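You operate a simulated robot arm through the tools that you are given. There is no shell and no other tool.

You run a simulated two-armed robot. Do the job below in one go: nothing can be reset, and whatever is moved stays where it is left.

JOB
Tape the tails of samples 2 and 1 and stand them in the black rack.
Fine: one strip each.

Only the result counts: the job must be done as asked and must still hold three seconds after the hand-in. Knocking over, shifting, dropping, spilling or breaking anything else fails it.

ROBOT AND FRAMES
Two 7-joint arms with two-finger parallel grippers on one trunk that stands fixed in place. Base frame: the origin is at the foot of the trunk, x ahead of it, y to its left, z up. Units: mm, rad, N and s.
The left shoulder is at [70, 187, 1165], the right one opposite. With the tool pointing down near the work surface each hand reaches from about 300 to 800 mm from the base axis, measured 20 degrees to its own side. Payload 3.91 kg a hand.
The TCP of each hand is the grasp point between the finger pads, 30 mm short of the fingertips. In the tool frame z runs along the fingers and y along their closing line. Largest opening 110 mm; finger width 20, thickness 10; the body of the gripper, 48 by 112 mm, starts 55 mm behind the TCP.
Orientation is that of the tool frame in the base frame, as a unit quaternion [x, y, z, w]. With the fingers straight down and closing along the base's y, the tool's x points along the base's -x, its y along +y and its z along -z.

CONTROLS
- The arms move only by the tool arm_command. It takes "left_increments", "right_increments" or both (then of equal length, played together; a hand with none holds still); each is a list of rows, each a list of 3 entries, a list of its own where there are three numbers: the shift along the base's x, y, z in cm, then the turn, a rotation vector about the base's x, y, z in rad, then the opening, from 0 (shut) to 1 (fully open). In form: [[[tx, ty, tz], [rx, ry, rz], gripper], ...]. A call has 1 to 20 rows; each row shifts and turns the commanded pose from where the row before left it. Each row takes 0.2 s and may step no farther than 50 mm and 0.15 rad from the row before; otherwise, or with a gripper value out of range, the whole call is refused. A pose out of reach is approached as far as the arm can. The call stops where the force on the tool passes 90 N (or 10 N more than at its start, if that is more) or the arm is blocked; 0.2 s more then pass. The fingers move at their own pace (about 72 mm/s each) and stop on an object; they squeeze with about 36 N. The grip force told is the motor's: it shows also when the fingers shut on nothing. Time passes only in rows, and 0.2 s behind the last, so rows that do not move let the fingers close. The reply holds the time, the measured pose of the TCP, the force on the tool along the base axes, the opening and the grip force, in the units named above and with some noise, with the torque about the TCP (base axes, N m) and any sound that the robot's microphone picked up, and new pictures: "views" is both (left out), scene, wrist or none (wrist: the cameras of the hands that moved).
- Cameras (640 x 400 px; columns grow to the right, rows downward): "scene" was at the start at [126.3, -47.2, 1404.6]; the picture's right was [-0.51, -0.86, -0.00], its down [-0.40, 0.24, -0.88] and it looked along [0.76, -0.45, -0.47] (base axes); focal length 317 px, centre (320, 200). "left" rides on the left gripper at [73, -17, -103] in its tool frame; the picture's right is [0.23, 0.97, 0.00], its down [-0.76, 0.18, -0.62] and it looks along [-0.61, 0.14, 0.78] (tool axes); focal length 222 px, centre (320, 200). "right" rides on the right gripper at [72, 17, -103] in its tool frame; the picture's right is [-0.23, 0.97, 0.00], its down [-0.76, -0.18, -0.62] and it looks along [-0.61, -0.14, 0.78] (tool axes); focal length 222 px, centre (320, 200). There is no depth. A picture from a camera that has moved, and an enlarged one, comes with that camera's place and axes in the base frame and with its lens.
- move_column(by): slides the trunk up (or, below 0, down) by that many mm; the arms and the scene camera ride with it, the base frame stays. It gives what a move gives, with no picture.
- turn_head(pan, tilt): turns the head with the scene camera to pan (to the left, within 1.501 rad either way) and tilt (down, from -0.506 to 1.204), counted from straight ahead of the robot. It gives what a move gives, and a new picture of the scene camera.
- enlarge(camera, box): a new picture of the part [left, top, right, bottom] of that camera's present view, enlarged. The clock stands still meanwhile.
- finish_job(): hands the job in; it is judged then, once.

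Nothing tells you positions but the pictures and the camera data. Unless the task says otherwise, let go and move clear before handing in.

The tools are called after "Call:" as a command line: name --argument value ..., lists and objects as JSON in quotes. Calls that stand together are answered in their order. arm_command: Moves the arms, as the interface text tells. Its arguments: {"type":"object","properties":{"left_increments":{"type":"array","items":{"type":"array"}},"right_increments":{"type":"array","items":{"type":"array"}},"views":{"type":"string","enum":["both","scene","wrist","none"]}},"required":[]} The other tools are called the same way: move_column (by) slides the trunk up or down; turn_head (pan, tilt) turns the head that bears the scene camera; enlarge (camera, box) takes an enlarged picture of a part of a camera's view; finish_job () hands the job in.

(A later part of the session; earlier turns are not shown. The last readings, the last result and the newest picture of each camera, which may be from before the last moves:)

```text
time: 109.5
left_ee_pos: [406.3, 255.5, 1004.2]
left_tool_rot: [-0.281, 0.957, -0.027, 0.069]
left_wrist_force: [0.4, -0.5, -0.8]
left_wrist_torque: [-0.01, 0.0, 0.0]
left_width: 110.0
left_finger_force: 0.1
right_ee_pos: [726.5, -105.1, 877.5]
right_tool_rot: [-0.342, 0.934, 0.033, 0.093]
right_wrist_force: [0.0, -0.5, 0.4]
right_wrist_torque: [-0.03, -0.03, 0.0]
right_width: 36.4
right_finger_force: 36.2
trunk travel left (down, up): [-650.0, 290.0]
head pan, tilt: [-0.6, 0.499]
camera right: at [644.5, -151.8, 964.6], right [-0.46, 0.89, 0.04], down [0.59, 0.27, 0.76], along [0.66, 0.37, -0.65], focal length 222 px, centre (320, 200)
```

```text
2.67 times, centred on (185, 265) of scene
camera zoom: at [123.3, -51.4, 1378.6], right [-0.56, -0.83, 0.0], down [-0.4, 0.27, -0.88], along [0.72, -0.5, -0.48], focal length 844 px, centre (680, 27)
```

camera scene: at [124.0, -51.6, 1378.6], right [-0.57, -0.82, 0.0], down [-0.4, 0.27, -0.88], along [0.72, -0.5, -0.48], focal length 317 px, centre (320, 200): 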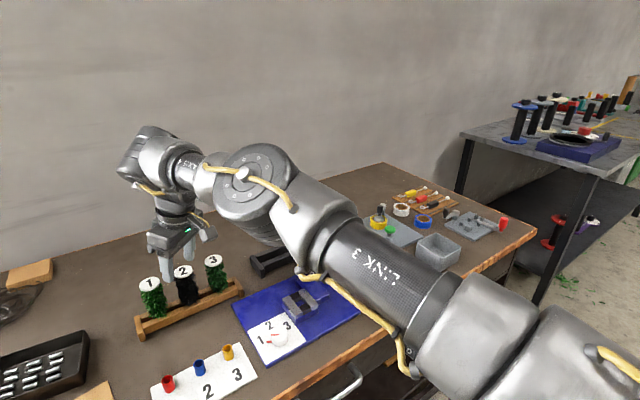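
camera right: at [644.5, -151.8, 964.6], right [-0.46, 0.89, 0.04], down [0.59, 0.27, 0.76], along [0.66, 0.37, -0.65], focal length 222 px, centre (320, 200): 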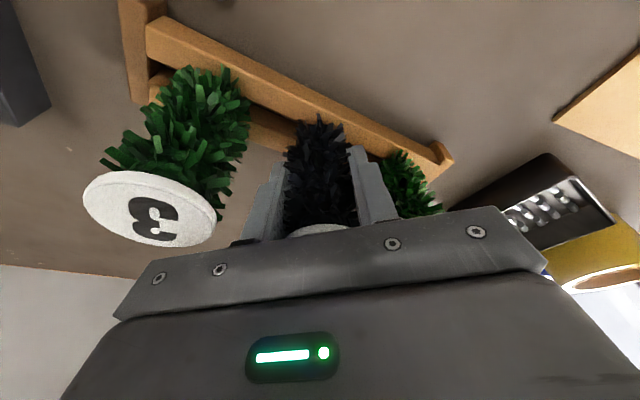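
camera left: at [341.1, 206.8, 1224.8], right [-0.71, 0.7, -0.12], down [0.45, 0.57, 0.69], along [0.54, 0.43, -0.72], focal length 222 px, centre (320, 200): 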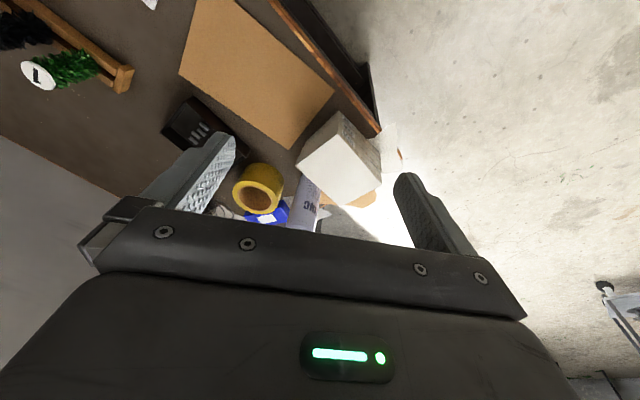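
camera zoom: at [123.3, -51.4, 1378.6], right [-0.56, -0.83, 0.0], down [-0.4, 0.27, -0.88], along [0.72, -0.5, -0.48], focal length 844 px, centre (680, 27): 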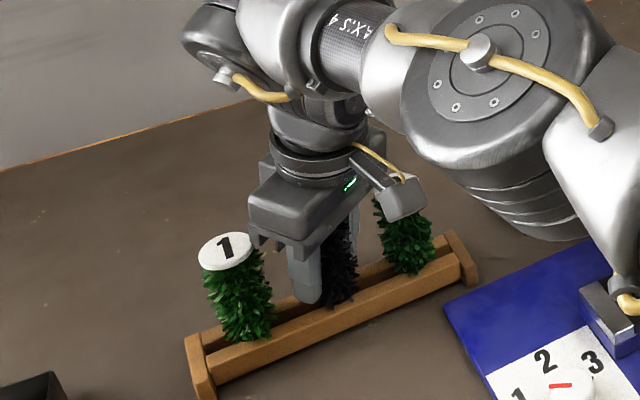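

Gripped sample 2 (36 mm wide, full grip force). I'll lift straight up and look at the tail.

Call:
arm_command --right_increments '[[[0, 0, 1.5], [0, 0, 0], 0.0], [[0, 0, 2.0], [0, 0, 0], 0.0], [[0, 0, 3.0], [0, 0, 0], 0.0], [[0, 0, 3.0], [0, 0, 0], 0.0], [[0, 0, 2.0], [0, 0, 0], 0.0]]' --views "both"

Call:
enlarge --camera "scene" --box '[110, 160, 260, 310]'

```text
time: 110.7
left_ee_pos: [405.3, 254.9, 1005.3]
left_tool_rot: [-0.28, 0.957, -0.027, 0.068]
left_wrist_force: [0.6, -0.6, 0.3]
left_wrist_torque: [0.03, 0.0, 0.0]
left_width: 110.1
left_finger_force: 0.1
right_ee_pos: [725.8, -102.2, 991.5]
right_tool_rot: [-0.341, 0.935, 0.032, 0.092]
right_wrist_force: [0.0, -0.2, 0.1]
right_wrist_torque: [0.02, -0.02, -0.02]
right_width: 36.8
right_finger_force: 36.1
trunk travel left (down, up): [-650.0, 290.0]
head pan, tilt: [-0.6, 0.499]
camera scene: at [123.0, -51.4, 1378.6], right [-0.56, -0.83, 0.0], down [-0.4, 0.27, -0.88], along [0.72, -0.5, -0.48], focal length 317 px, centre (320, 200)
camera right: at [645.4, -149.8, 1079.7], right [-0.46, 0.89, 0.04], down [0.59, 0.27, 0.76], along [0.66, 0.37, -0.65], focal length 222 px, centre (320, 200)
```

scene: 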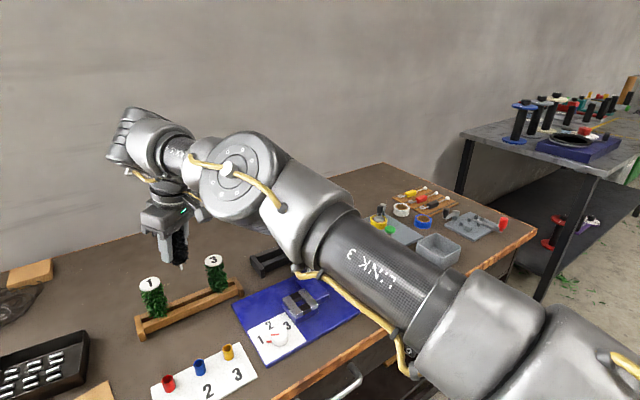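
right: 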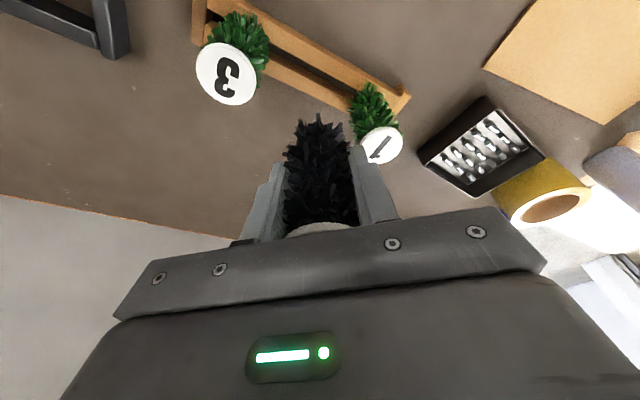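

```text
2.67 times, centred on (185, 235) of scene
camera zoom: at [123.0, -51.4, 1378.6], right [-0.56, -0.83, 0.0], down [-0.4, 0.27, -0.88], along [0.72, -0.5, -0.48], focal length 844 px, centre (680, 107)
```

zoom: 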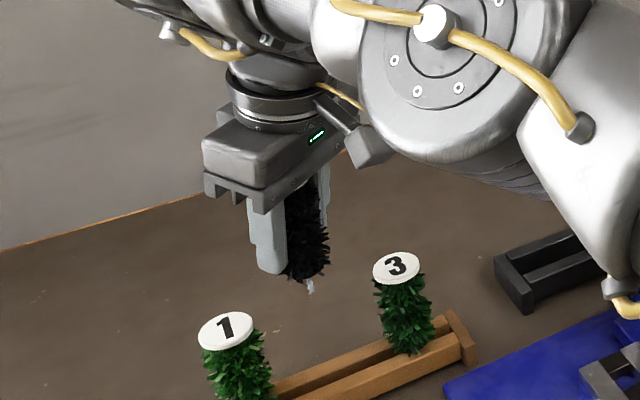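

Lifted cleanly, with 1 and 3 undisturbed. A short silver tail is visible under the bristles, so I'll zoom in on it.

Call:
enlarge --camera "scene" --box '[160, 225, 210, 275]'

Call:
enlarge --camera "right" --box '[270, 90, 380, 240]'

```text
8.00 times, centred on (185, 250) of scene
camera zoom: at [123.0, -51.4, 1378.6], right [-0.56, -0.83, 0.0], down [-0.4, 0.27, -0.88], along [0.72, -0.5, -0.48], focal length 2533 px, centre (1400, -200)
```

zoom: 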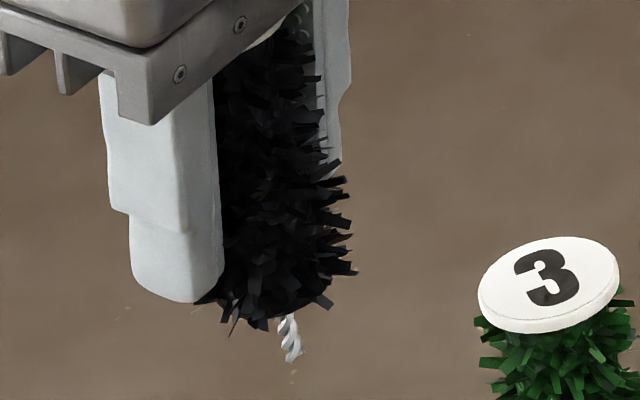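

```text
2.67 times, centred on (325, 165) of right
camera zoom: at [645.4, -149.8, 1079.7], right [-0.46, 0.89, 0.04], down [0.59, 0.27, 0.76], along [0.66, 0.37, -0.65], focal length 592 px, centre (307, 293)
```

zoom: 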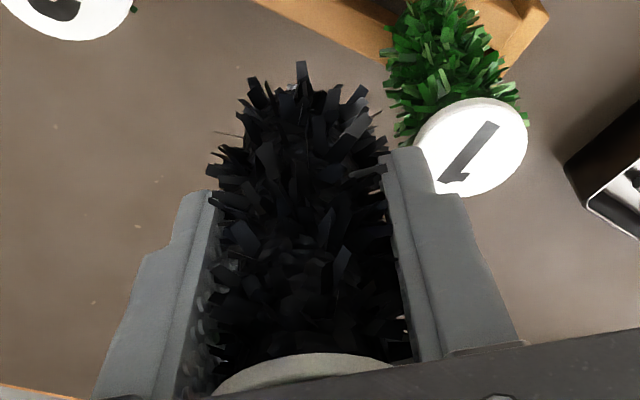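

The tail is a twisted wire about 5 mm thick whose tip sits ~72 mm below the TCP, so the head rests with the TCP ~52 mm above its support. I'll back away, raise it clear, and carry sample 2 to in front of the tape station slot, turning the yaw back to zero.

Call:
arm_command --right_increments '[[[-3.0, 0, 3.0], [0, 0, 0], 0], [[-4.0, 0, 2.0], [0, 0, 0], 0], [[-3.5, -2.5, 0.5], [0, 0, 0], 0], [[-0.2, -4.5, 0], [0, 0, -0.07], 0], [[-0.2, -4.5, 0], [0, 0, -0.07], 0], [[-0.2, -4.5, 0], [0, 0, -0.07], 0], [[-0.2, -4.5, 0], [0, 0, -0.07], 0], [[-0.2, -4.5, 0], [0, 0, -0.07], 0], [[-0.2, -4.5, 0], [0, 0, -0.07], 0], [[-0.2, -4.5, 0], [0, 0, -0.07], 0], [[-0.2, -4.5, 0], [0, 0, -0.07], 0], [[-0.2, -4.5, 0], [0, 0, -0.07], 0], [[-0.2, -4.5, 0], [0, 0, -0.07], 0]]' --views "both"

```text
time: 113.5
left_ee_pos: [406.2, 254.1, 1004.1]
left_tool_rot: [-0.281, 0.957, -0.025, 0.069]
left_wrist_force: [-0.3, -0.1, -0.1]
left_wrist_torque: [0.01, 0.02, 0.0]
left_width: 109.7
left_finger_force: 0.1
right_ee_pos: [600.6, -582.3, 1048.6]
right_tool_rot: [-0.001, 0.995, -0.001, 0.099]
right_wrist_force: [-0.4, -0.2, -0.3]
right_wrist_torque: [0.02, 0.0, 0.03]
right_width: 36.4
right_finger_force: 36.4
trunk travel left (down, up): [-650.0, 290.0]
head pan, tilt: [-0.6, 0.499]
camera scene: at [123.6, -52.6, 1378.5], right [-0.56, -0.83, 0.0], down [-0.4, 0.27, -0.88], along [0.72, -0.5, -0.48], focal length 317 px, centre (320, 200)
camera right: at [508.6, -565.9, 1136.4], right [0.22, 0.97, 0.04], down [0.62, -0.18, 0.76], along [0.75, -0.14, -0.65], focal length 222 px, centre (320, 200)
```

scene: 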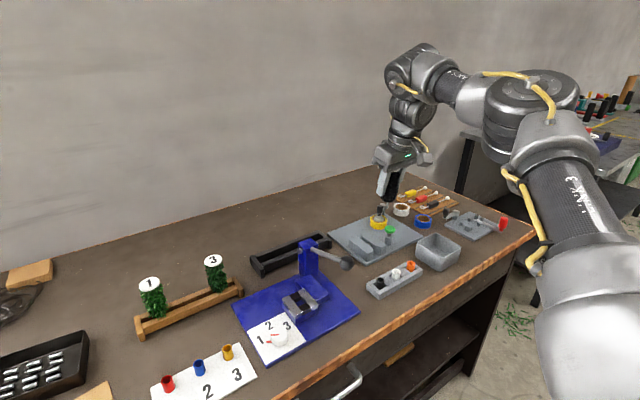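
right: 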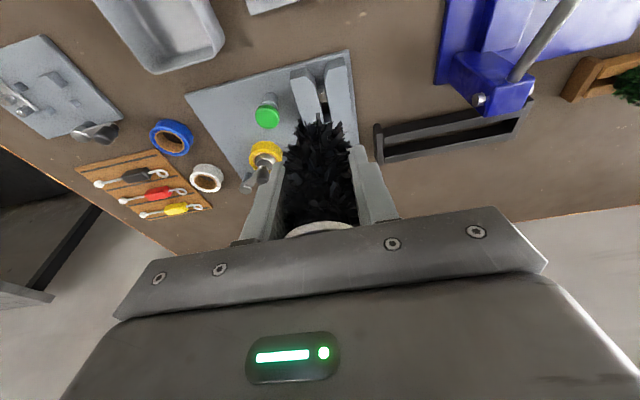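

I'm in front of the station with the sample held. I'll zoom on the station for exact slot coordinates before lowering.

Call:
enlarge --camera "right" --box '[240, 40, 370, 150]'

Call:
enlarge --camera "scene" --box '[320, 150, 440, 270]'

```text
3.64 times, centred on (305, 95) of right
camera zoom: at [508.6, -565.9, 1136.4], right [0.22, 0.97, 0.04], down [0.62, -0.18, 0.76], along [0.75, -0.14, -0.65], focal length 808 px, centre (374, 582)
```

zoom: 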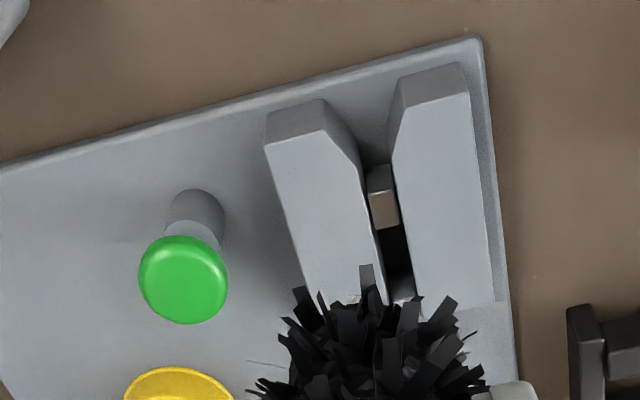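

```text
3.33 times, centred on (380, 210) of scene
camera zoom: at [123.6, -52.6, 1378.5], right [-0.56, -0.83, 0.0], down [-0.4, 0.27, -0.88], along [0.72, -0.5, -0.48], focal length 1055 px, centre (120, 167)
```

zoom: 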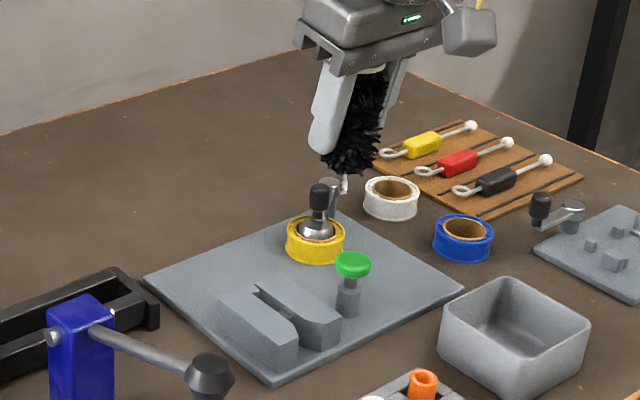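

The slot centre is at y≈−580.5, the mouth front at x≈616 and the metal post's face at x≈643.5. I'll lower in front of the mouth so the tail enters from the flared side, keeping the head about 3 mm above the block tops.

Call:
arm_command --right_increments '[[[-0.3, 0.18, -3.5], [0, 0, 0], 0], [[0, 0, -3.5], [0, 0, 0], 0], [[0, 0, -3.5], [0, 0, 0], 0], [[0, 0, -3.0], [0, 0, 0], 0], [[0, 0, -1.5], [0, 0, 0], 0], [[0, 0, 0], [0, 0, 0], 0]]' --views "both"

Call:
enlarge --camera "scene" --box '[340, 180, 440, 270]'

```text
time: 114.9
left_ee_pos: [406.9, 255.3, 1005.0]
left_tool_rot: [-0.28, 0.957, -0.026, 0.069]
left_wrist_force: [-0.1, -0.8, 0.3]
left_wrist_torque: [-0.02, 0.07, 0.01]
left_width: 110.2
left_finger_force: 0.0
right_ee_pos: [599.8, -579.1, 897.6]
right_tool_rot: [0.0, 0.995, -0.001, 0.099]
right_wrist_force: [-0.5, 0.3, -1.0]
right_wrist_torque: [0.01, -0.01, -0.04]
right_width: 36.6
right_finger_force: 36.5
trunk travel left (down, up): [-650.0, 290.0]
head pan, tilt: [-0.6, 0.499]
camera scene: at [123.1, -51.6, 1378.6], right [-0.56, -0.83, 0.0], down [-0.4, 0.27, -0.88], along [0.72, -0.5, -0.48], focal length 317 px, centre (320, 200)
camera right: at [508.2, -561.9, 985.6], right [0.22, 0.97, 0.04], down [0.62, -0.18, 0.76], along [0.75, -0.14, -0.65], focal length 222 px, centre (320, 200)
```

scene: 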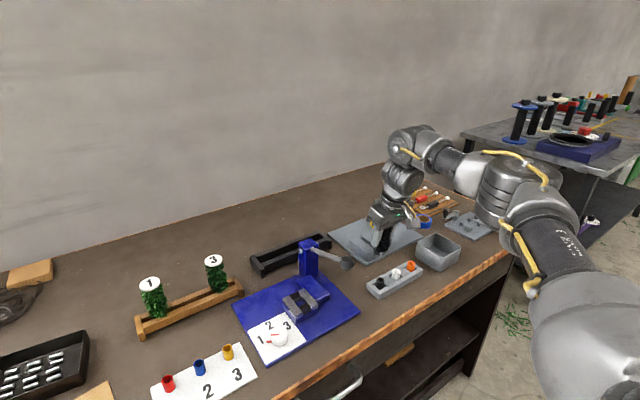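
right: 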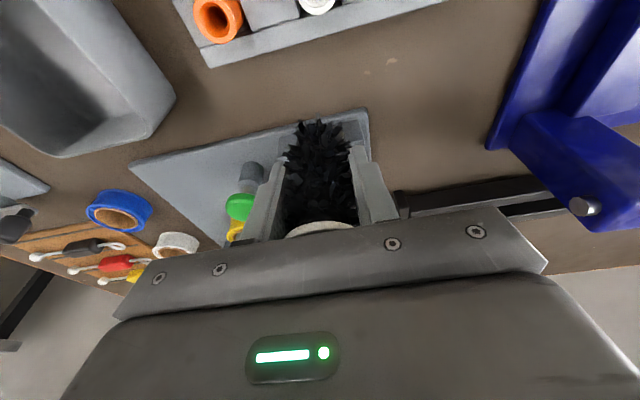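

```text
4.44 times, centred on (390, 225) of scene
camera zoom: at [123.1, -51.6, 1378.6], right [-0.56, -0.83, 0.0], down [-0.4, 0.27, -0.88], along [0.72, -0.5, -0.48], focal length 1407 px, centre (9, 89)
```

zoom: 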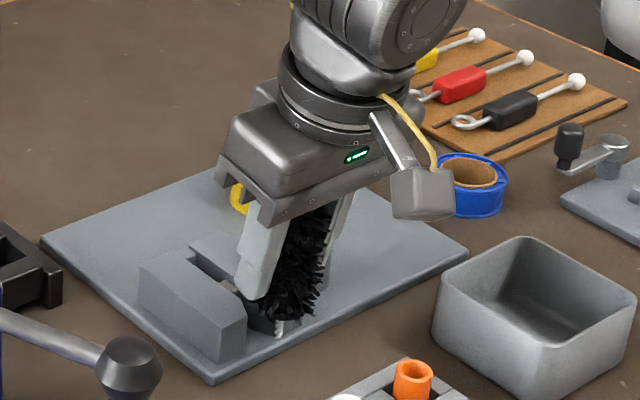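

The tail hangs in front of the mouth. I'll zoom in to check the tail's height and line-up with the slot.

Call:
enlarge --camera "scene" --box '[368, 230, 418, 270]'

```text
10.00 times, centred on (393, 250) of scene
camera zoom: at [123.1, -51.6, 1378.6], right [-0.56, -0.83, 0.0], down [-0.4, 0.27, -0.88], along [0.72, -0.5, -0.48], focal length 3166 px, centre (-410, -300)
```

zoom: 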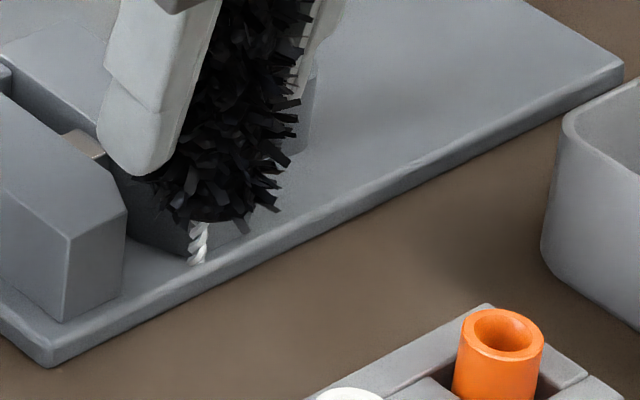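

The tail tip is at about (600, −579.5, 825), about 73 mm below the TCP, and the bristle bottom is level with the block tops. I'll rise 3 mm, centre on the slot, and slide the tail into the mouth without touching the post yet.

Call:
arm_command --right_increments '[[[0, -0.12, 0.3], [0, 0, 0], 0], [[1.2, 0, 0], [0, 0, 0], 0], [[1.2, 0, 0], [0, 0, 0], 0], [[1.0, 0, 0], [0, 0, 0], 0], [[0, 0, 0], [0, 0, 0], 0]]' --views "both"

Call:
enlarge --camera "scene" --box '[350, 215, 410, 270]'

Call:
enlarge --camera "right" --box '[240, 60, 400, 200]'

```text
time: 116.1
left_ee_pos: [405.9, 255.4, 1004.4]
left_tool_rot: [-0.282, 0.957, -0.026, 0.069]
left_wrist_force: [0.6, 0.1, -0.6]
left_wrist_torque: [0.03, -0.02, 0.01]
left_width: 110.2
left_finger_force: 0.0
right_ee_pos: [631.7, -579.1, 899.9]
right_tool_rot: [-0.001, 0.995, 0.0, 0.099]
right_wrist_force: [0.2, 0.2, -0.3]
right_wrist_torque: [-0.01, 0.0, 0.0]
right_width: 37.0
right_finger_force: 35.3
trunk travel left (down, up): [-650.0, 290.0]
head pan, tilt: [-0.6, 0.499]
camera scene: at [123.0, -52.0, 1378.6], right [-0.56, -0.83, 0.0], down [-0.4, 0.27, -0.88], along [0.72, -0.5, -0.48], focal length 317 px, centre (320, 200)
camera right: at [540.7, -563.4, 988.4], right [0.22, 0.97, 0.04], down [0.62, -0.18, 0.76], along [0.75, -0.14, -0.65], focal length 222 px, centre (320, 200)
```

scene: 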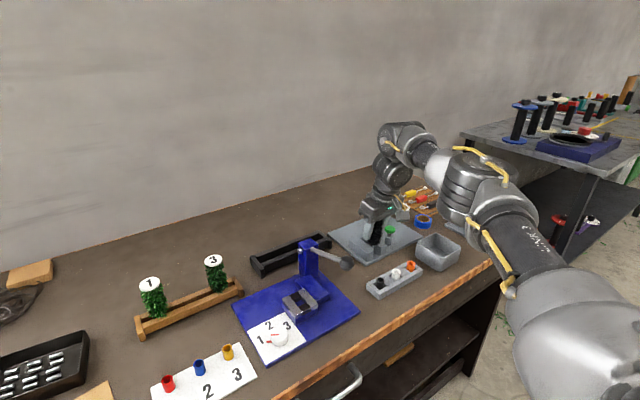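
right: 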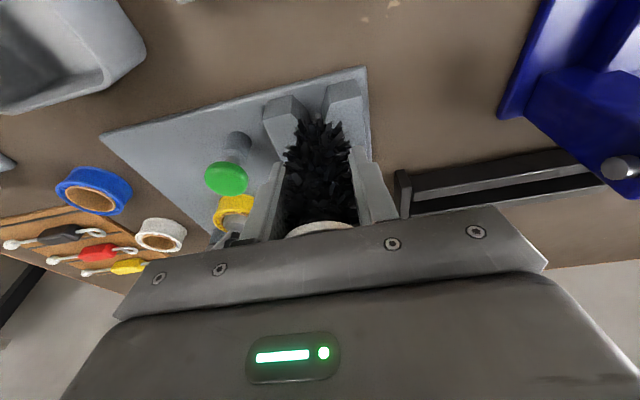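

```text
7.27 times, centred on (380, 242) of scene
camera zoom: at [123.0, -52.0, 1378.6], right [-0.56, -0.83, 0.0], down [-0.4, 0.27, -0.88], along [0.72, -0.5, -0.48], focal length 2303 px, centre (-116, -109)
```

zoom: 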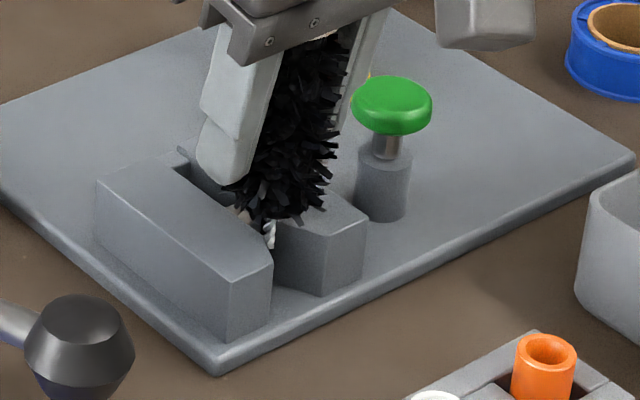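

```text
2.86 times, centred on (320, 130) of right
camera zoom: at [540.7, -563.4, 988.4], right [0.22, 0.97, 0.04], down [0.62, -0.18, 0.76], along [0.75, -0.14, -0.65], focal length 635 px, centre (320, 400)
```

zoom: 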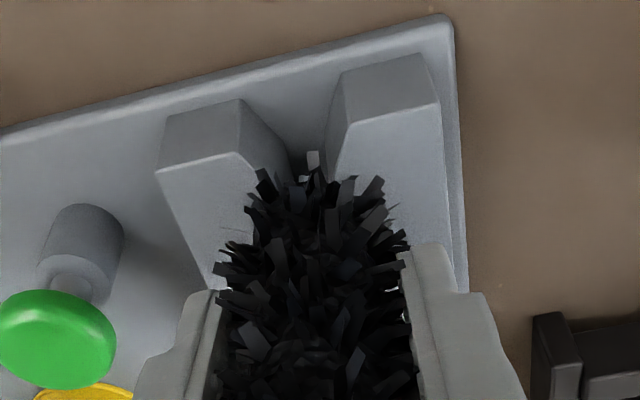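

The tail is in the mouth of the slot. I'll advance slowly toward the metal post, watching force and sound.

Call:
arm_command --right_increments '[[[0.4, -0.06, 0], [0, 0, 0], 0], [[0.3, 0, 0], [0, 0, 0], 0], [[0, 0, 0], [0, 0, 0], 0]]' --views "none"

Call:
arm_command --right_increments '[[[0.2, 0, 0], [0, 0, 0], 0], [[0, 0, 0], [0, 0, 0], 0]]' --views "none"

Call:
arm_command --right_increments '[[[0.2, 0, 0], [0, 0, 0], 0], [[0, 0, 0], [0, 0, 0], 0]]' --views "none"

```text
time: 116.9
left_ee_pos: [404.8, 254.6, 1004.1]
left_tool_rot: [-0.281, 0.957, -0.026, 0.069]
left_wrist_force: [-0.6, -0.1, 0.8]
left_wrist_torque: [-0.02, 0.03, 0.02]
left_width: 110.1
left_finger_force: 0.0
right_ee_pos: [639.3, -579.9, 901.4]
right_tool_rot: [0.0, 0.995, -0.001, 0.099]
right_wrist_force: [-1.4, 0.1, 0.2]
right_wrist_torque: [0.04, 0.04, 0.03]
right_width: 36.8
right_finger_force: 35.8
trunk travel left (down, up): [-650.0, 290.0]
head pan, tilt: [-0.6, 0.499]
```

```text
time: 117.5
left_ee_pos: [405.1, 254.8, 1004.4]
left_tool_rot: [-0.28, 0.957, -0.027, 0.068]
left_wrist_force: [-0.3, 0.6, -0.3]
left_wrist_torque: [0.0, 0.0, -0.01]
left_width: 109.9
left_finger_force: 0.0
right_ee_pos: [642.4, -580.9, 900.3]
right_tool_rot: [0.0, 0.995, -0.001, 0.1]
right_wrist_force: [-1.1, 0.0, -0.5]
right_wrist_torque: [0.0, 0.06, 0.01]
right_width: 36.9
right_finger_force: 36.0
trunk travel left (down, up): [-650.0, 290.0]
head pan, tilt: [-0.6, 0.499]
```

```text
time: 118.1
left_ee_pos: [406.3, 256.8, 1004.1]
left_tool_rot: [-0.281, 0.957, -0.026, 0.069]
left_wrist_force: [0.0, -0.4, 1.4]
left_wrist_torque: [0.02, 0.01, 0.02]
left_width: 109.8
left_finger_force: 0.1
right_ee_pos: [642.8, -579.7, 900.5]
right_tool_rot: [0.0, 0.995, 0.0, 0.099]
right_wrist_force: [-1.0, 0.8, 0.0]
right_wrist_torque: [-0.05, 0.06, 0.01]
right_width: 36.6
right_finger_force: 36.3
trunk travel left (down, up): [-650.0, 290.0]
head pan, tilt: [-0.6, 0.499]
```

There is a steady, light ~1 N push at the tail, which suggests the metal piece is a sprung feeler. I'll keep advancing gently and listen.

Call:
arm_command --right_increments '[[[0.2, 0, 0], [0, 0, 0], 0], [[0, 0, 0], [0, 0, 0], 0]]' --views "none"

Call:
arm_command --right_increments '[[[0.2, 0, 0], [0, 0, 0], 0], [[0, 0, 0], [0, 0, 0], 0]]' --views "both"

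Call:
enlarge --camera "scene" --box '[350, 215, 410, 270]'

```text
time: 118.7
left_ee_pos: [405.6, 254.0, 1004.2]
left_tool_rot: [-0.281, 0.957, -0.027, 0.07]
left_wrist_force: [0.7, 0.4, 0.2]
left_wrist_torque: [0.03, -0.01, 0.0]
left_width: 109.9
left_finger_force: 0.1
right_ee_pos: [645.3, -579.1, 899.6]
right_tool_rot: [-0.001, 0.995, -0.001, 0.099]
right_wrist_force: [-0.5, 1.6, -0.5]
right_wrist_torque: [0.03, 0.08, 0.01]
right_width: 36.8
right_finger_force: 36.0
trunk travel left (down, up): [-650.0, 290.0]
head pan, tilt: [-0.6, 0.499]
```

```text
time: 119.3
left_ee_pos: [405.3, 254.8, 1004.4]
left_tool_rot: [-0.281, 0.957, -0.026, 0.068]
left_wrist_force: [0.7, -0.4, 0.5]
left_wrist_torque: [-0.04, 0.0, -0.01]
left_width: 109.9
left_finger_force: 0.1
right_ee_pos: [646.7, -581.5, 900.3]
right_tool_rot: [-0.001, 0.995, -0.001, 0.1]
right_wrist_force: [-1.8, 0.2, -1.3]
right_wrist_torque: [0.04, 0.09, 0.02]
right_width: 36.6
right_finger_force: 35.7
trunk travel left (down, up): [-650.0, 290.0]
head pan, tilt: [-0.6, 0.499]
camera scene: at [122.8, -52.1, 1378.7], right [-0.56, -0.83, 0.0], down [-0.39, 0.27, -0.88], along [0.72, -0.5, -0.48], focal length 317 px, centre (320, 200)
camera right: at [555.0, -564.6, 988.1], right [0.22, 0.97, 0.04], down [0.62, -0.18, 0.76], along [0.75, -0.14, -0.65], focal length 222 px, centre (320, 200)
```

scene: 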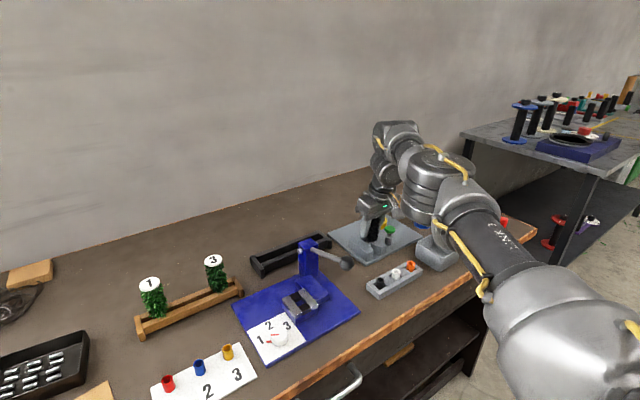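
right: 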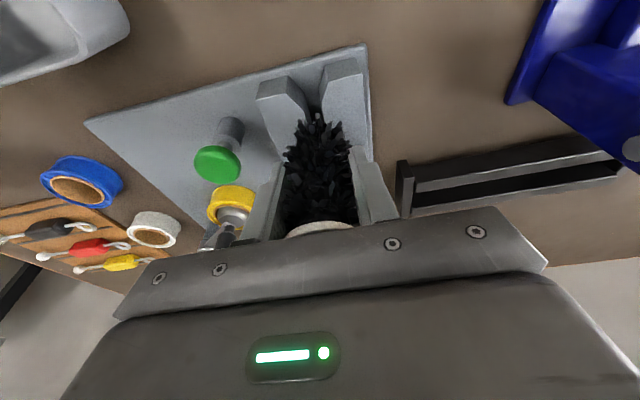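

```text
7.27 times, centred on (380, 242) of scene
camera zoom: at [122.8, -52.1, 1378.7], right [-0.56, -0.83, 0.0], down [-0.39, 0.27, -0.88], along [0.72, -0.5, -0.48], focal length 2303 px, centre (-116, -109)
```

zoom: 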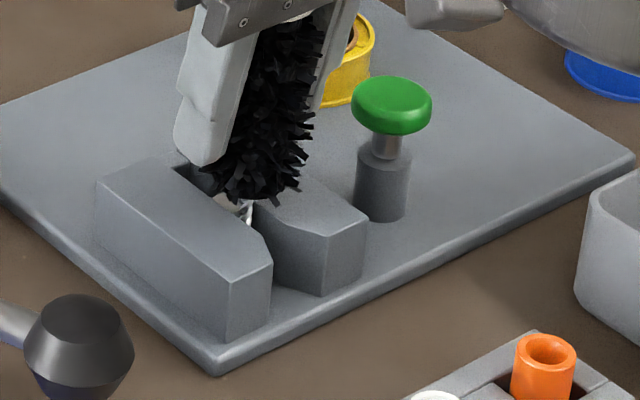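

The feeler is moving back under ~1–2 N, so it is a sprung switch and no sound has come yet. I'll continue in small steps and stop as soon as something triggers.

Call:
arm_command --right_increments '[[[0.2, 0, 0], [0, 0, 0], 0], [[0, 0, 0], [0, 0, 0], 0]]' --views "none"

Call:
arm_command --right_increments '[[[0.2, 0, 0], [0, 0, 0], 0], [[0, 0, 0], [0, 0, 0], 0]]' --views "none"

```text
time: 119.9
left_ee_pos: [405.5, 255.0, 1006.1]
left_tool_rot: [-0.281, 0.957, -0.027, 0.068]
left_wrist_force: [-0.1, -0.1, 0.2]
left_wrist_torque: [-0.01, 0.01, 0.0]
left_width: 109.9
left_finger_force: 0.0
right_ee_pos: [648.7, -580.0, 898.5]
right_tool_rot: [-0.001, 0.995, 0.0, 0.099]
right_wrist_force: [-1.3, 0.7, -1.9]
right_wrist_torque: [0.01, 0.13, -0.02]
right_width: 36.7
right_finger_force: 36.5
trunk travel left (down, up): [-650.0, 290.0]
head pan, tilt: [-0.6, 0.499]
```

```text
time: 120.5
left_ee_pos: [406.0, 255.4, 1004.6]
left_tool_rot: [-0.281, 0.957, -0.028, 0.068]
left_wrist_force: [0.0, -0.2, 0.6]
left_wrist_torque: [-0.01, 0.0, 0.01]
left_width: 110.1
left_finger_force: 0.0
right_ee_pos: [651.8, -579.9, 900.2]
right_tool_rot: [-0.001, 0.995, 0.0, 0.099]
right_wrist_force: [-2.4, 0.7, -0.3]
right_wrist_torque: [0.04, 0.14, 0.02]
right_width: 36.6
right_finger_force: 35.7
trunk travel left (down, up): [-650.0, 290.0]
head pan, tilt: [-0.6, 0.499]
```

The spring force grows smoothly (~2 N) with still no click. I'll continue carefully.

Call:
arm_command --right_increments '[[[0.15, 0, 0], [0, 0, 0], 0], [[0, 0, 0], [0, 0, 0], 0]]' --views "none"

Call:
arm_command --right_increments '[[[0.15, 0, 0], [0, 0, 0], 0], [[0, 0, 0], [0, 0, 0], 0]]' --views "none"

Call:
arm_command --right_increments '[[[0.15, 0, 0], [0, 0, 0], 0], [[0, 0, 0], [0, 0, 0], 0]]' --views "both"

```text
time: 121.1
left_ee_pos: [405.7, 254.9, 1004.2]
left_tool_rot: [-0.28, 0.957, -0.027, 0.069]
left_wrist_force: [0.1, 0.5, -0.7]
left_wrist_torque: [-0.02, 0.01, 0.0]
left_width: 110.0
left_finger_force: 0.0
right_ee_pos: [653.9, -581.5, 900.5]
right_tool_rot: [-0.001, 0.995, -0.001, 0.099]
right_wrist_force: [-2.4, -0.8, -1.1]
right_wrist_torque: [-0.02, 0.11, 0.01]
right_width: 36.5
right_finger_force: 36.5
trunk travel left (down, up): [-650.0, 290.0]
head pan, tilt: [-0.6, 0.499]
```

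```text
time: 121.7
left_ee_pos: [406.3, 256.0, 1006.0]
left_tool_rot: [-0.28, 0.957, -0.026, 0.069]
left_wrist_force: [0.3, 0.3, 0.4]
left_wrist_torque: [0.03, 0.02, 0.02]
left_width: 110.4
left_finger_force: 0.2
right_ee_pos: [654.7, -579.7, 900.1]
right_tool_rot: [0.0, 0.995, -0.001, 0.1]
right_wrist_force: [-2.7, -0.3, -0.1]
right_wrist_torque: [-0.02, 0.14, -0.01]
right_width: 36.7
right_finger_force: 35.7
trunk travel left (down, up): [-650.0, 290.0]
head pan, tilt: [-0.6, 0.499]
```

```text
time: 122.3
left_ee_pos: [405.1, 254.4, 1004.6]
left_tool_rot: [-0.281, 0.957, -0.027, 0.069]
left_wrist_force: [0.8, -0.7, 0.2]
left_wrist_torque: [-0.01, 0.02, -0.03]
left_width: 110.3
left_finger_force: 0.2
right_ee_pos: [656.7, -581.6, 900.6]
right_tool_rot: [-0.001, 0.995, -0.001, 0.1]
right_wrist_force: [-2.7, 0.1, -1.3]
right_wrist_torque: [0.01, 0.17, 0.0]
right_width: 36.6
right_finger_force: 36.0
trunk travel left (down, up): [-650.0, 290.0]
head pan, tilt: [-0.6, 0.499]
camera scene: at [122.9, -51.8, 1378.6], right [-0.56, -0.83, 0.0], down [-0.39, 0.27, -0.88], along [0.72, -0.5, -0.48], focal length 317 px, centre (320, 200)
camera right: at [564.3, -564.1, 987.6], right [0.22, 0.97, 0.04], down [0.62, -0.18, 0.76], along [0.75, -0.14, -0.65], focal length 222 px, centre (320, 200)
```

scene: 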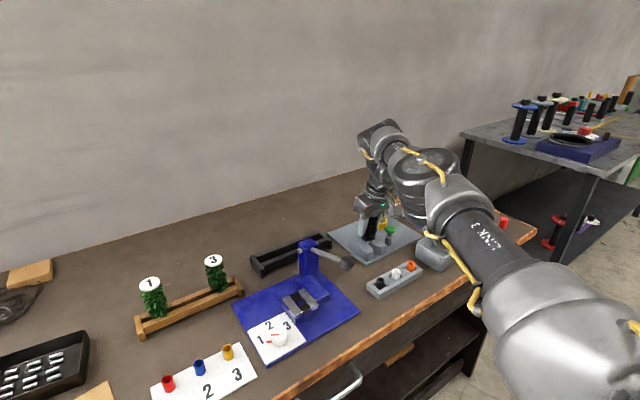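
right: 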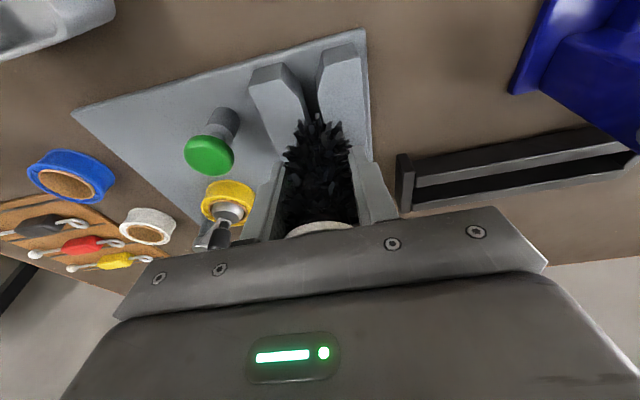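

Still only a spring force of ~2.7 N and no sound. The feeler should be near the end of its travel, so I'll go on in small steps until a click or a firm stop.

Call:
arm_command --right_increments '[[[0.15, 0, 0], [0, 0, 0], 0], [[0, 0, 0], [0, 0, 0], 0]]' --views "none"

Call:
arm_command --right_increments '[[[0.15, 0, 0], [0, 0, 0], 0], [[0, 0, 0], [0, 0, 0], 0]]' --views "none"

```text
time: 122.9
left_ee_pos: [405.2, 256.1, 1004.8]
left_tool_rot: [-0.281, 0.957, -0.027, 0.069]
left_wrist_force: [-0.3, 0.0, 0.2]
left_wrist_torque: [-0.01, 0.0, -0.01]
left_width: 110.0
left_finger_force: 0.1
right_ee_pos: [657.3, -580.0, 900.1]
right_tool_rot: [0.0, 0.995, -0.001, 0.1]
right_wrist_force: [-3.4, 0.7, -1.7]
right_wrist_torque: [0.01, 0.16, 0.0]
right_width: 36.9
right_finger_force: 36.0
trunk travel left (down, up): [-650.0, 290.0]
head pan, tilt: [-0.6, 0.499]
```

```text
time: 123.5
left_ee_pos: [406.5, 255.3, 1005.2]
left_tool_rot: [-0.279, 0.957, -0.027, 0.068]
left_wrist_force: [0.1, 0.1, -0.3]
left_wrist_torque: [0.04, -0.03, 0.01]
left_width: 110.3
left_finger_force: 0.0
right_ee_pos: [657.9, -580.5, 899.8]
right_tool_rot: [-0.001, 0.995, -0.001, 0.099]
right_wrist_force: [-2.7, 0.2, -1.0]
right_wrist_torque: [-0.01, 0.17, 0.0]
right_width: 36.6
right_finger_force: 35.7
trunk travel left (down, up): [-650.0, 290.0]
head pan, tilt: [-0.6, 0.499]
```

Call:
arm_command --right_increments '[[[0.15, 0, 0], [0, 0, 0], 0], [[0, 0, 0], [0, 0, 0], 0]]' --views "none"

Call:
arm_command --right_increments '[[[0.15, 0, 0], [0, 0, 0], 0], [[0, 0, 0], [0, 0, 0], 0]]' --views "none"

Call:
enlarge --camera "scene" --box '[350, 215, 410, 270]'

```text
time: 124.1
left_ee_pos: [405.4, 255.4, 1004.6]
left_tool_rot: [-0.28, 0.957, -0.027, 0.068]
left_wrist_force: [0.7, 0.3, -0.2]
left_wrist_torque: [0.03, 0.02, 0.0]
left_width: 109.7
left_finger_force: 0.1
right_ee_pos: [659.4, -580.5, 900.2]
right_tool_rot: [0.0, 0.995, -0.001, 0.099]
right_wrist_force: [-2.6, -0.3, -0.2]
right_wrist_torque: [-0.09, 0.19, 0.02]
right_width: 36.7
right_finger_force: 36.4
trunk travel left (down, up): [-650.0, 290.0]
head pan, tilt: [-0.6, 0.499]
```

```text
time: 124.7
left_ee_pos: [405.4, 254.5, 1004.7]
left_tool_rot: [-0.281, 0.957, -0.027, 0.068]
left_wrist_force: [1.1, -0.1, 0.4]
left_wrist_torque: [0.02, 0.0, -0.01]
left_width: 110.1
left_finger_force: 0.0
right_ee_pos: [660.8, -580.7, 900.0]
right_tool_rot: [-0.001, 0.995, -0.001, 0.1]
right_wrist_force: [-4.0, -0.1, -0.1]
right_wrist_torque: [-0.02, 0.22, 0.03]
right_width: 36.7
right_finger_force: 35.5
trunk travel left (down, up): [-650.0, 290.0]
head pan, tilt: [-0.6, 0.499]
```

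```text
7.27 times, centred on (380, 242) of scene
camera zoom: at [122.8, -51.9, 1378.6], right [-0.56, -0.83, 0.0], down [-0.39, 0.27, -0.88], along [0.72, -0.5, -0.48], focal length 2303 px, centre (-116, -109)
```

zoom: 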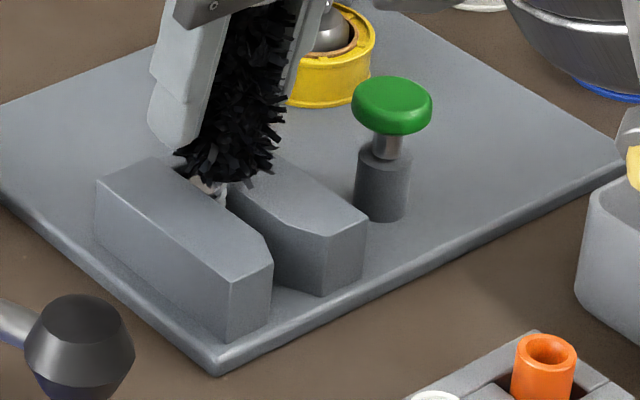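

The tail is deep in the slot now and the feeler is still yielding. I'll continue a little more.

Call:
arm_command --right_increments '[[[0.15, 0, 0], [0, 0, 0], 0], [[0, 0, 0], [0, 0, 0], 0]]' --views "none"

Call:
arm_command --right_increments '[[[0.15, 0, 0], [0, 0, 0], 0], [[0, 0, 0], [0, 0, 0], 0]]' --views "none"

```text
time: 125.3
left_ee_pos: [405.7, 254.7, 1004.0]
left_tool_rot: [-0.28, 0.957, -0.027, 0.069]
left_wrist_force: [-0.2, -0.3, -0.3]
left_wrist_torque: [-0.03, 0.02, 0.06]
left_width: 109.9
left_finger_force: 0.0
right_ee_pos: [662.4, -580.4, 900.6]
right_tool_rot: [0.0, 0.995, -0.001, 0.1]
right_wrist_force: [-3.7, -0.3, -0.9]
right_wrist_torque: [0.0, 0.23, 0.01]
right_width: 36.8
right_finger_force: 35.6
trunk travel left (down, up): [-650.0, 290.0]
head pan, tilt: [-0.6, 0.499]
```

```text
time: 125.9
left_ee_pos: [405.5, 255.1, 1004.1]
left_tool_rot: [-0.279, 0.957, -0.027, 0.069]
left_wrist_force: [0.1, 0.6, -0.2]
left_wrist_torque: [0.02, -0.03, -0.03]
left_width: 110.1
left_finger_force: 0.2
right_ee_pos: [662.8, -579.5, 900.9]
right_tool_rot: [0.0, 0.995, 0.0, 0.098]
right_wrist_force: [-8.3, 1.3, -3.5]
right_wrist_torque: [0.04, 0.52, 0.04]
right_width: 36.7
right_finger_force: 36.3
trunk travel left (down, up): [-650.0, 290.0]
head pan, tilt: [-0.6, 0.499]
```

The feeler hit a firm stop (8 N) with no sound. I'll hold and look for any change at the tail, the roll and the button.

Call:
arm_command --right_increments '[[[-0.05, 0, 0], [0, 0, 0], 0], [[0, 0, 0], [0, 0, 0], 0], [[0, 0, 0], [0, 0, 0], 0], [[0, 0, 0], [0, 0, 0], 0]]' --views "both"

Call:
enlarge --camera "scene" --box '[355, 220, 395, 260]'

Call:
enlarge --camera "right" --box '[160, 60, 400, 260]'

```text
time: 126.9
left_ee_pos: [405.9, 254.8, 1005.6]
left_tool_rot: [-0.28, 0.957, -0.026, 0.07]
left_wrist_force: [-0.8, -0.3, 0.1]
left_wrist_torque: [-0.03, 0.04, 0.03]
left_width: 110.0
left_finger_force: 0.2
right_ee_pos: [662.9, -580.4, 900.6]
right_tool_rot: [0.0, 0.995, 0.0, 0.1]
right_wrist_force: [-8.6, 0.9, -4.1]
right_wrist_torque: [0.0, 0.62, 0.03]
right_width: 36.7
right_finger_force: 35.9
trunk travel left (down, up): [-650.0, 290.0]
head pan, tilt: [-0.6, 0.499]
camera scene: at [122.4, -52.1, 1378.7], right [-0.57, -0.82, 0.0], down [-0.39, 0.27, -0.88], along [0.72, -0.5, -0.48], focal length 317 px, centre (320, 200)
camera right: at [572.6, -564.2, 988.1], right [0.22, 0.97, 0.04], down [0.62, -0.18, 0.76], along [0.75, -0.14, -0.65], focal length 222 px, centre (320, 200)
```

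scene: 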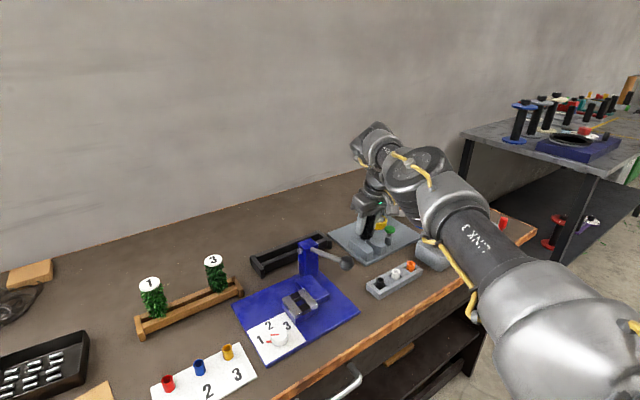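
right: 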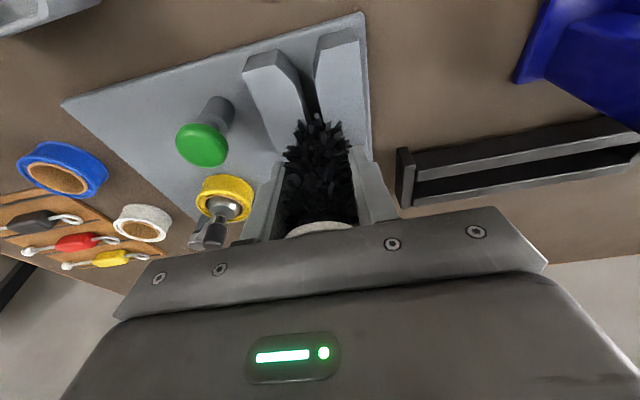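

```text
10.00 times, centred on (375, 240) of scene
camera zoom: at [122.4, -52.1, 1378.7], right [-0.57, -0.82, 0.0], down [-0.39, 0.27, -0.88], along [0.72, -0.5, -0.48], focal length 3166 px, centre (-230, -200)
```

zoom: 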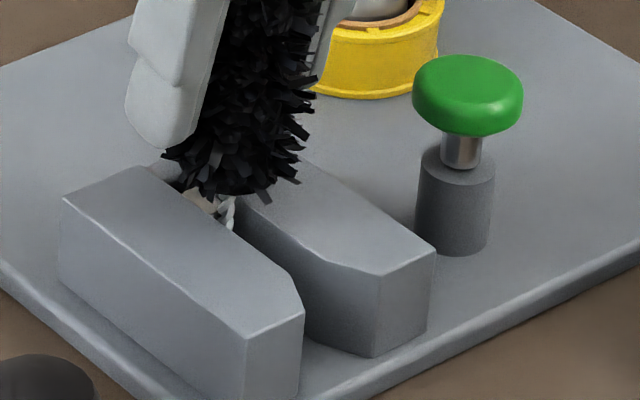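

```text
2.00 times, centred on (280, 160) of right
camera zoom: at [572.6, -564.2, 988.1], right [0.22, 0.97, 0.04], down [0.62, -0.18, 0.76], along [0.75, -0.14, -0.65], focal length 444 px, centre (400, 280)
```

zoom: 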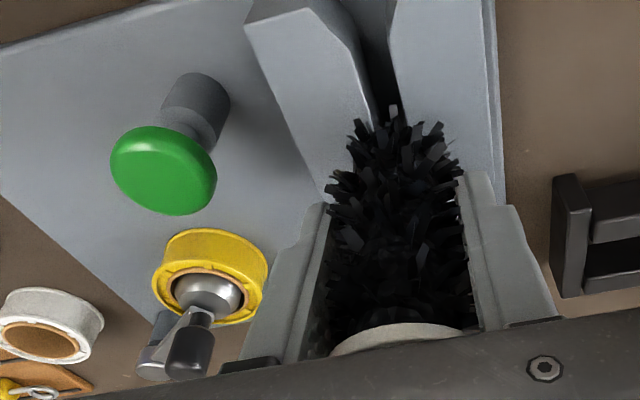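

There is no visible tape or sound at full travel. I'll draw the tail back out and check whether a strip is on it.

Call:
arm_command --right_increments '[[[-1.0, 0, 0], [0, 0, 0], 0], [[-1.5, 0, 0], [0, 0, 0], 0], [[-1.5, 0, 0], [0, 0, 0], 0], [[-1.5, 0, 0], [0, 0, 0], 0], [[-1.0, 0, 0.5], [0, 0, 0], 0], [[0, 0, 0], [0, 0, 0], 0]]' --views "none"

Call:
enlarge --camera "scene" --box '[360, 220, 420, 270]'

```text
time: 128.3
left_ee_pos: [406.1, 255.3, 1004.6]
left_tool_rot: [-0.281, 0.957, -0.026, 0.068]
left_wrist_force: [-0.9, -0.2, -0.4]
left_wrist_torque: [0.05, 0.01, -0.02]
left_width: 110.1
left_finger_force: 0.1
right_ee_pos: [599.7, -580.5, 905.0]
right_tool_rot: [0.0, 0.995, -0.001, 0.099]
right_wrist_force: [0.4, 0.1, -0.5]
right_wrist_torque: [-0.01, 0.0, 0.03]
right_width: 36.8
right_finger_force: 36.0
trunk travel left (down, up): [-650.0, 290.0]
head pan, tilt: [-0.6, 0.499]
```

```text
8.00 times, centred on (390, 245) of scene
camera zoom: at [123.7, -51.5, 1378.6], right [-0.56, -0.83, 0.0], down [-0.4, 0.27, -0.88], along [0.72, -0.5, -0.48], focal length 2533 px, centre (-240, -160)
```

zoom: 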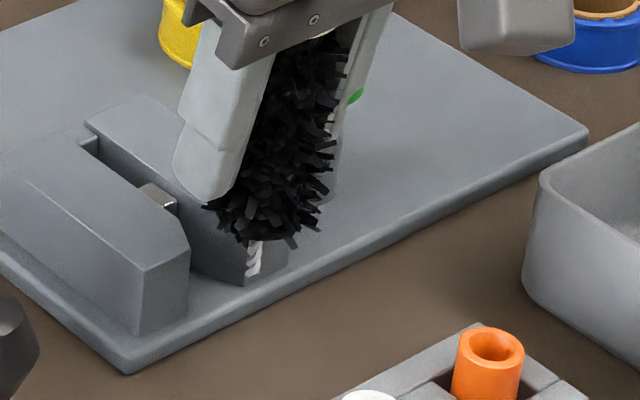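

The tail is still bare and the feeler sprang back, so pushing alone doesn't trigger. I'll stand sample 2 in the slot with its tail lightly at the feeler, let go, and press the green button once. Moving back in first.

Call:
arm_command --right_increments '[[[1.5, 0, -0.3], [0, 0, 0], 0], [[1.2, 0, 0], [0, 0, 0], 0], [[1.15, 0, 0], [0, 0, 0], 0], [[0, 0, 0], [0, 0, 0], 0], [[0, 0, -0.2], [0, 0, 0], 0], [[0, 0, 0], [0, 0, 0], 0]]' --views "none"

Call:
arm_command --right_increments '[[[0, 0, -0.15], [0, 0, 0], 0], [[0, 0, 0], [0, 0, 0], 0]]' --views "none"

Call:
arm_command --right_increments '[[[0, 0, -0.15], [0, 0, 0], 0], [[0, 0, 0], [0, 0, 0], 0]]' --views "none"

```text
time: 129.7
left_ee_pos: [406.1, 255.3, 1004.5]
left_tool_rot: [-0.28, 0.957, -0.027, 0.069]
left_wrist_force: [-0.3, 0.1, 0.1]
left_wrist_torque: [0.0, 0.01, 0.0]
left_width: 110.1
left_finger_force: 0.0
right_ee_pos: [637.6, -581.1, 900.9]
right_tool_rot: [0.0, 0.995, -0.001, 0.099]
right_wrist_force: [0.0, 0.6, 1.1]
right_wrist_torque: [0.01, -0.01, 0.01]
right_width: 36.2
right_finger_force: 35.7
trunk travel left (down, up): [-650.0, 290.0]
head pan, tilt: [-0.6, 0.499]
```

```text
time: 130.3
left_ee_pos: [405.2, 255.6, 1004.6]
left_tool_rot: [-0.281, 0.957, -0.027, 0.069]
left_wrist_force: [0.7, -0.6, 0.2]
left_wrist_torque: [0.03, 0.01, 0.02]
left_width: 109.9
left_finger_force: 0.1
right_ee_pos: [638.8, -579.7, 898.5]
right_tool_rot: [-0.001, 0.995, 0.0, 0.1]
right_wrist_force: [0.2, 1.3, -0.6]
right_wrist_torque: [0.01, -0.02, -0.01]
right_width: 36.7
right_finger_force: 36.2
trunk travel left (down, up): [-650.0, 290.0]
head pan, tilt: [-0.6, 0.499]
```

```text
time: 130.9
left_ee_pos: [406.3, 254.6, 1004.8]
left_tool_rot: [-0.28, 0.957, -0.027, 0.069]
left_wrist_force: [0.8, 0.0, -1.0]
left_wrist_torque: [0.01, 0.02, -0.04]
left_width: 110.0
left_finger_force: 0.1
right_ee_pos: [638.6, -579.1, 897.8]
right_tool_rot: [-0.001, 0.995, 0.0, 0.099]
right_wrist_force: [-0.2, 1.3, -0.4]
right_wrist_torque: [0.01, 0.01, -0.03]
right_width: 36.7
right_finger_force: 35.9
trunk travel left (down, up): [-650.0, 290.0]
head pan, tilt: [-0.6, 0.499]
```

No contact yet; I'm lowering in small steps until the head or tail rests on something.

Call:
arm_command --right_increments '[[[0, 0, -0.15], [0, 0, 0], 0], [[0, 0, 0], [0, 0, 0], 0]]' --views "none"

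Call:
arm_command --right_increments '[[[0, 0, -0.15], [0, 0, 0], 0], [[0, 0, 0], [0, 0, 0], 0]]' --views "none"

Call:
arm_command --right_increments '[[[0, 0, -0.15], [0, 0, 0], 0], [[0, 0, 0], [0, 0, 0], 0]]' --views "none"

```text
time: 131.5
left_ee_pos: [405.9, 254.5, 1005.3]
left_tool_rot: [-0.28, 0.957, -0.027, 0.069]
left_wrist_force: [-1.1, -0.1, 0.0]
left_wrist_torque: [-0.02, -0.01, -0.02]
left_width: 110.1
left_finger_force: 0.1
right_ee_pos: [637.7, -580.3, 895.0]
right_tool_rot: [0.0, 0.995, -0.001, 0.098]
right_wrist_force: [0.4, 0.4, -1.1]
right_wrist_torque: [0.01, -0.01, 0.0]
right_width: 36.7
right_finger_force: 35.7
trunk travel left (down, up): [-650.0, 290.0]
head pan, tilt: [-0.6, 0.499]
```

```text
time: 132.1
left_ee_pos: [407.0, 255.5, 1005.5]
left_tool_rot: [-0.28, 0.957, -0.026, 0.069]
left_wrist_force: [-1.0, 0.2, 0.0]
left_wrist_torque: [-0.05, -0.03, -0.03]
left_width: 110.1
left_finger_force: 0.0
right_ee_pos: [637.3, -580.5, 893.6]
right_tool_rot: [-0.001, 0.995, -0.001, 0.099]
right_wrist_force: [0.1, 0.1, -0.9]
right_wrist_torque: [-0.02, 0.01, 0.03]
right_width: 36.8
right_finger_force: 35.9
trunk travel left (down, up): [-650.0, 290.0]
head pan, tilt: [-0.6, 0.499]
```

```text
time: 132.7
left_ee_pos: [406.3, 256.1, 1004.0]
left_tool_rot: [-0.281, 0.957, -0.027, 0.069]
left_wrist_force: [-0.6, -0.3, -0.2]
left_wrist_torque: [-0.02, 0.01, -0.02]
left_width: 110.3
left_finger_force: 0.1
right_ee_pos: [637.8, -581.1, 893.3]
right_tool_rot: [-0.001, 0.995, -0.001, 0.099]
right_wrist_force: [-0.2, -0.4, 0.1]
right_wrist_torque: [0.03, 0.01, 0.01]
right_width: 36.8
right_finger_force: 36.2
trunk travel left (down, up): [-650.0, 290.0]
head pan, tilt: [-0.6, 0.499]
```

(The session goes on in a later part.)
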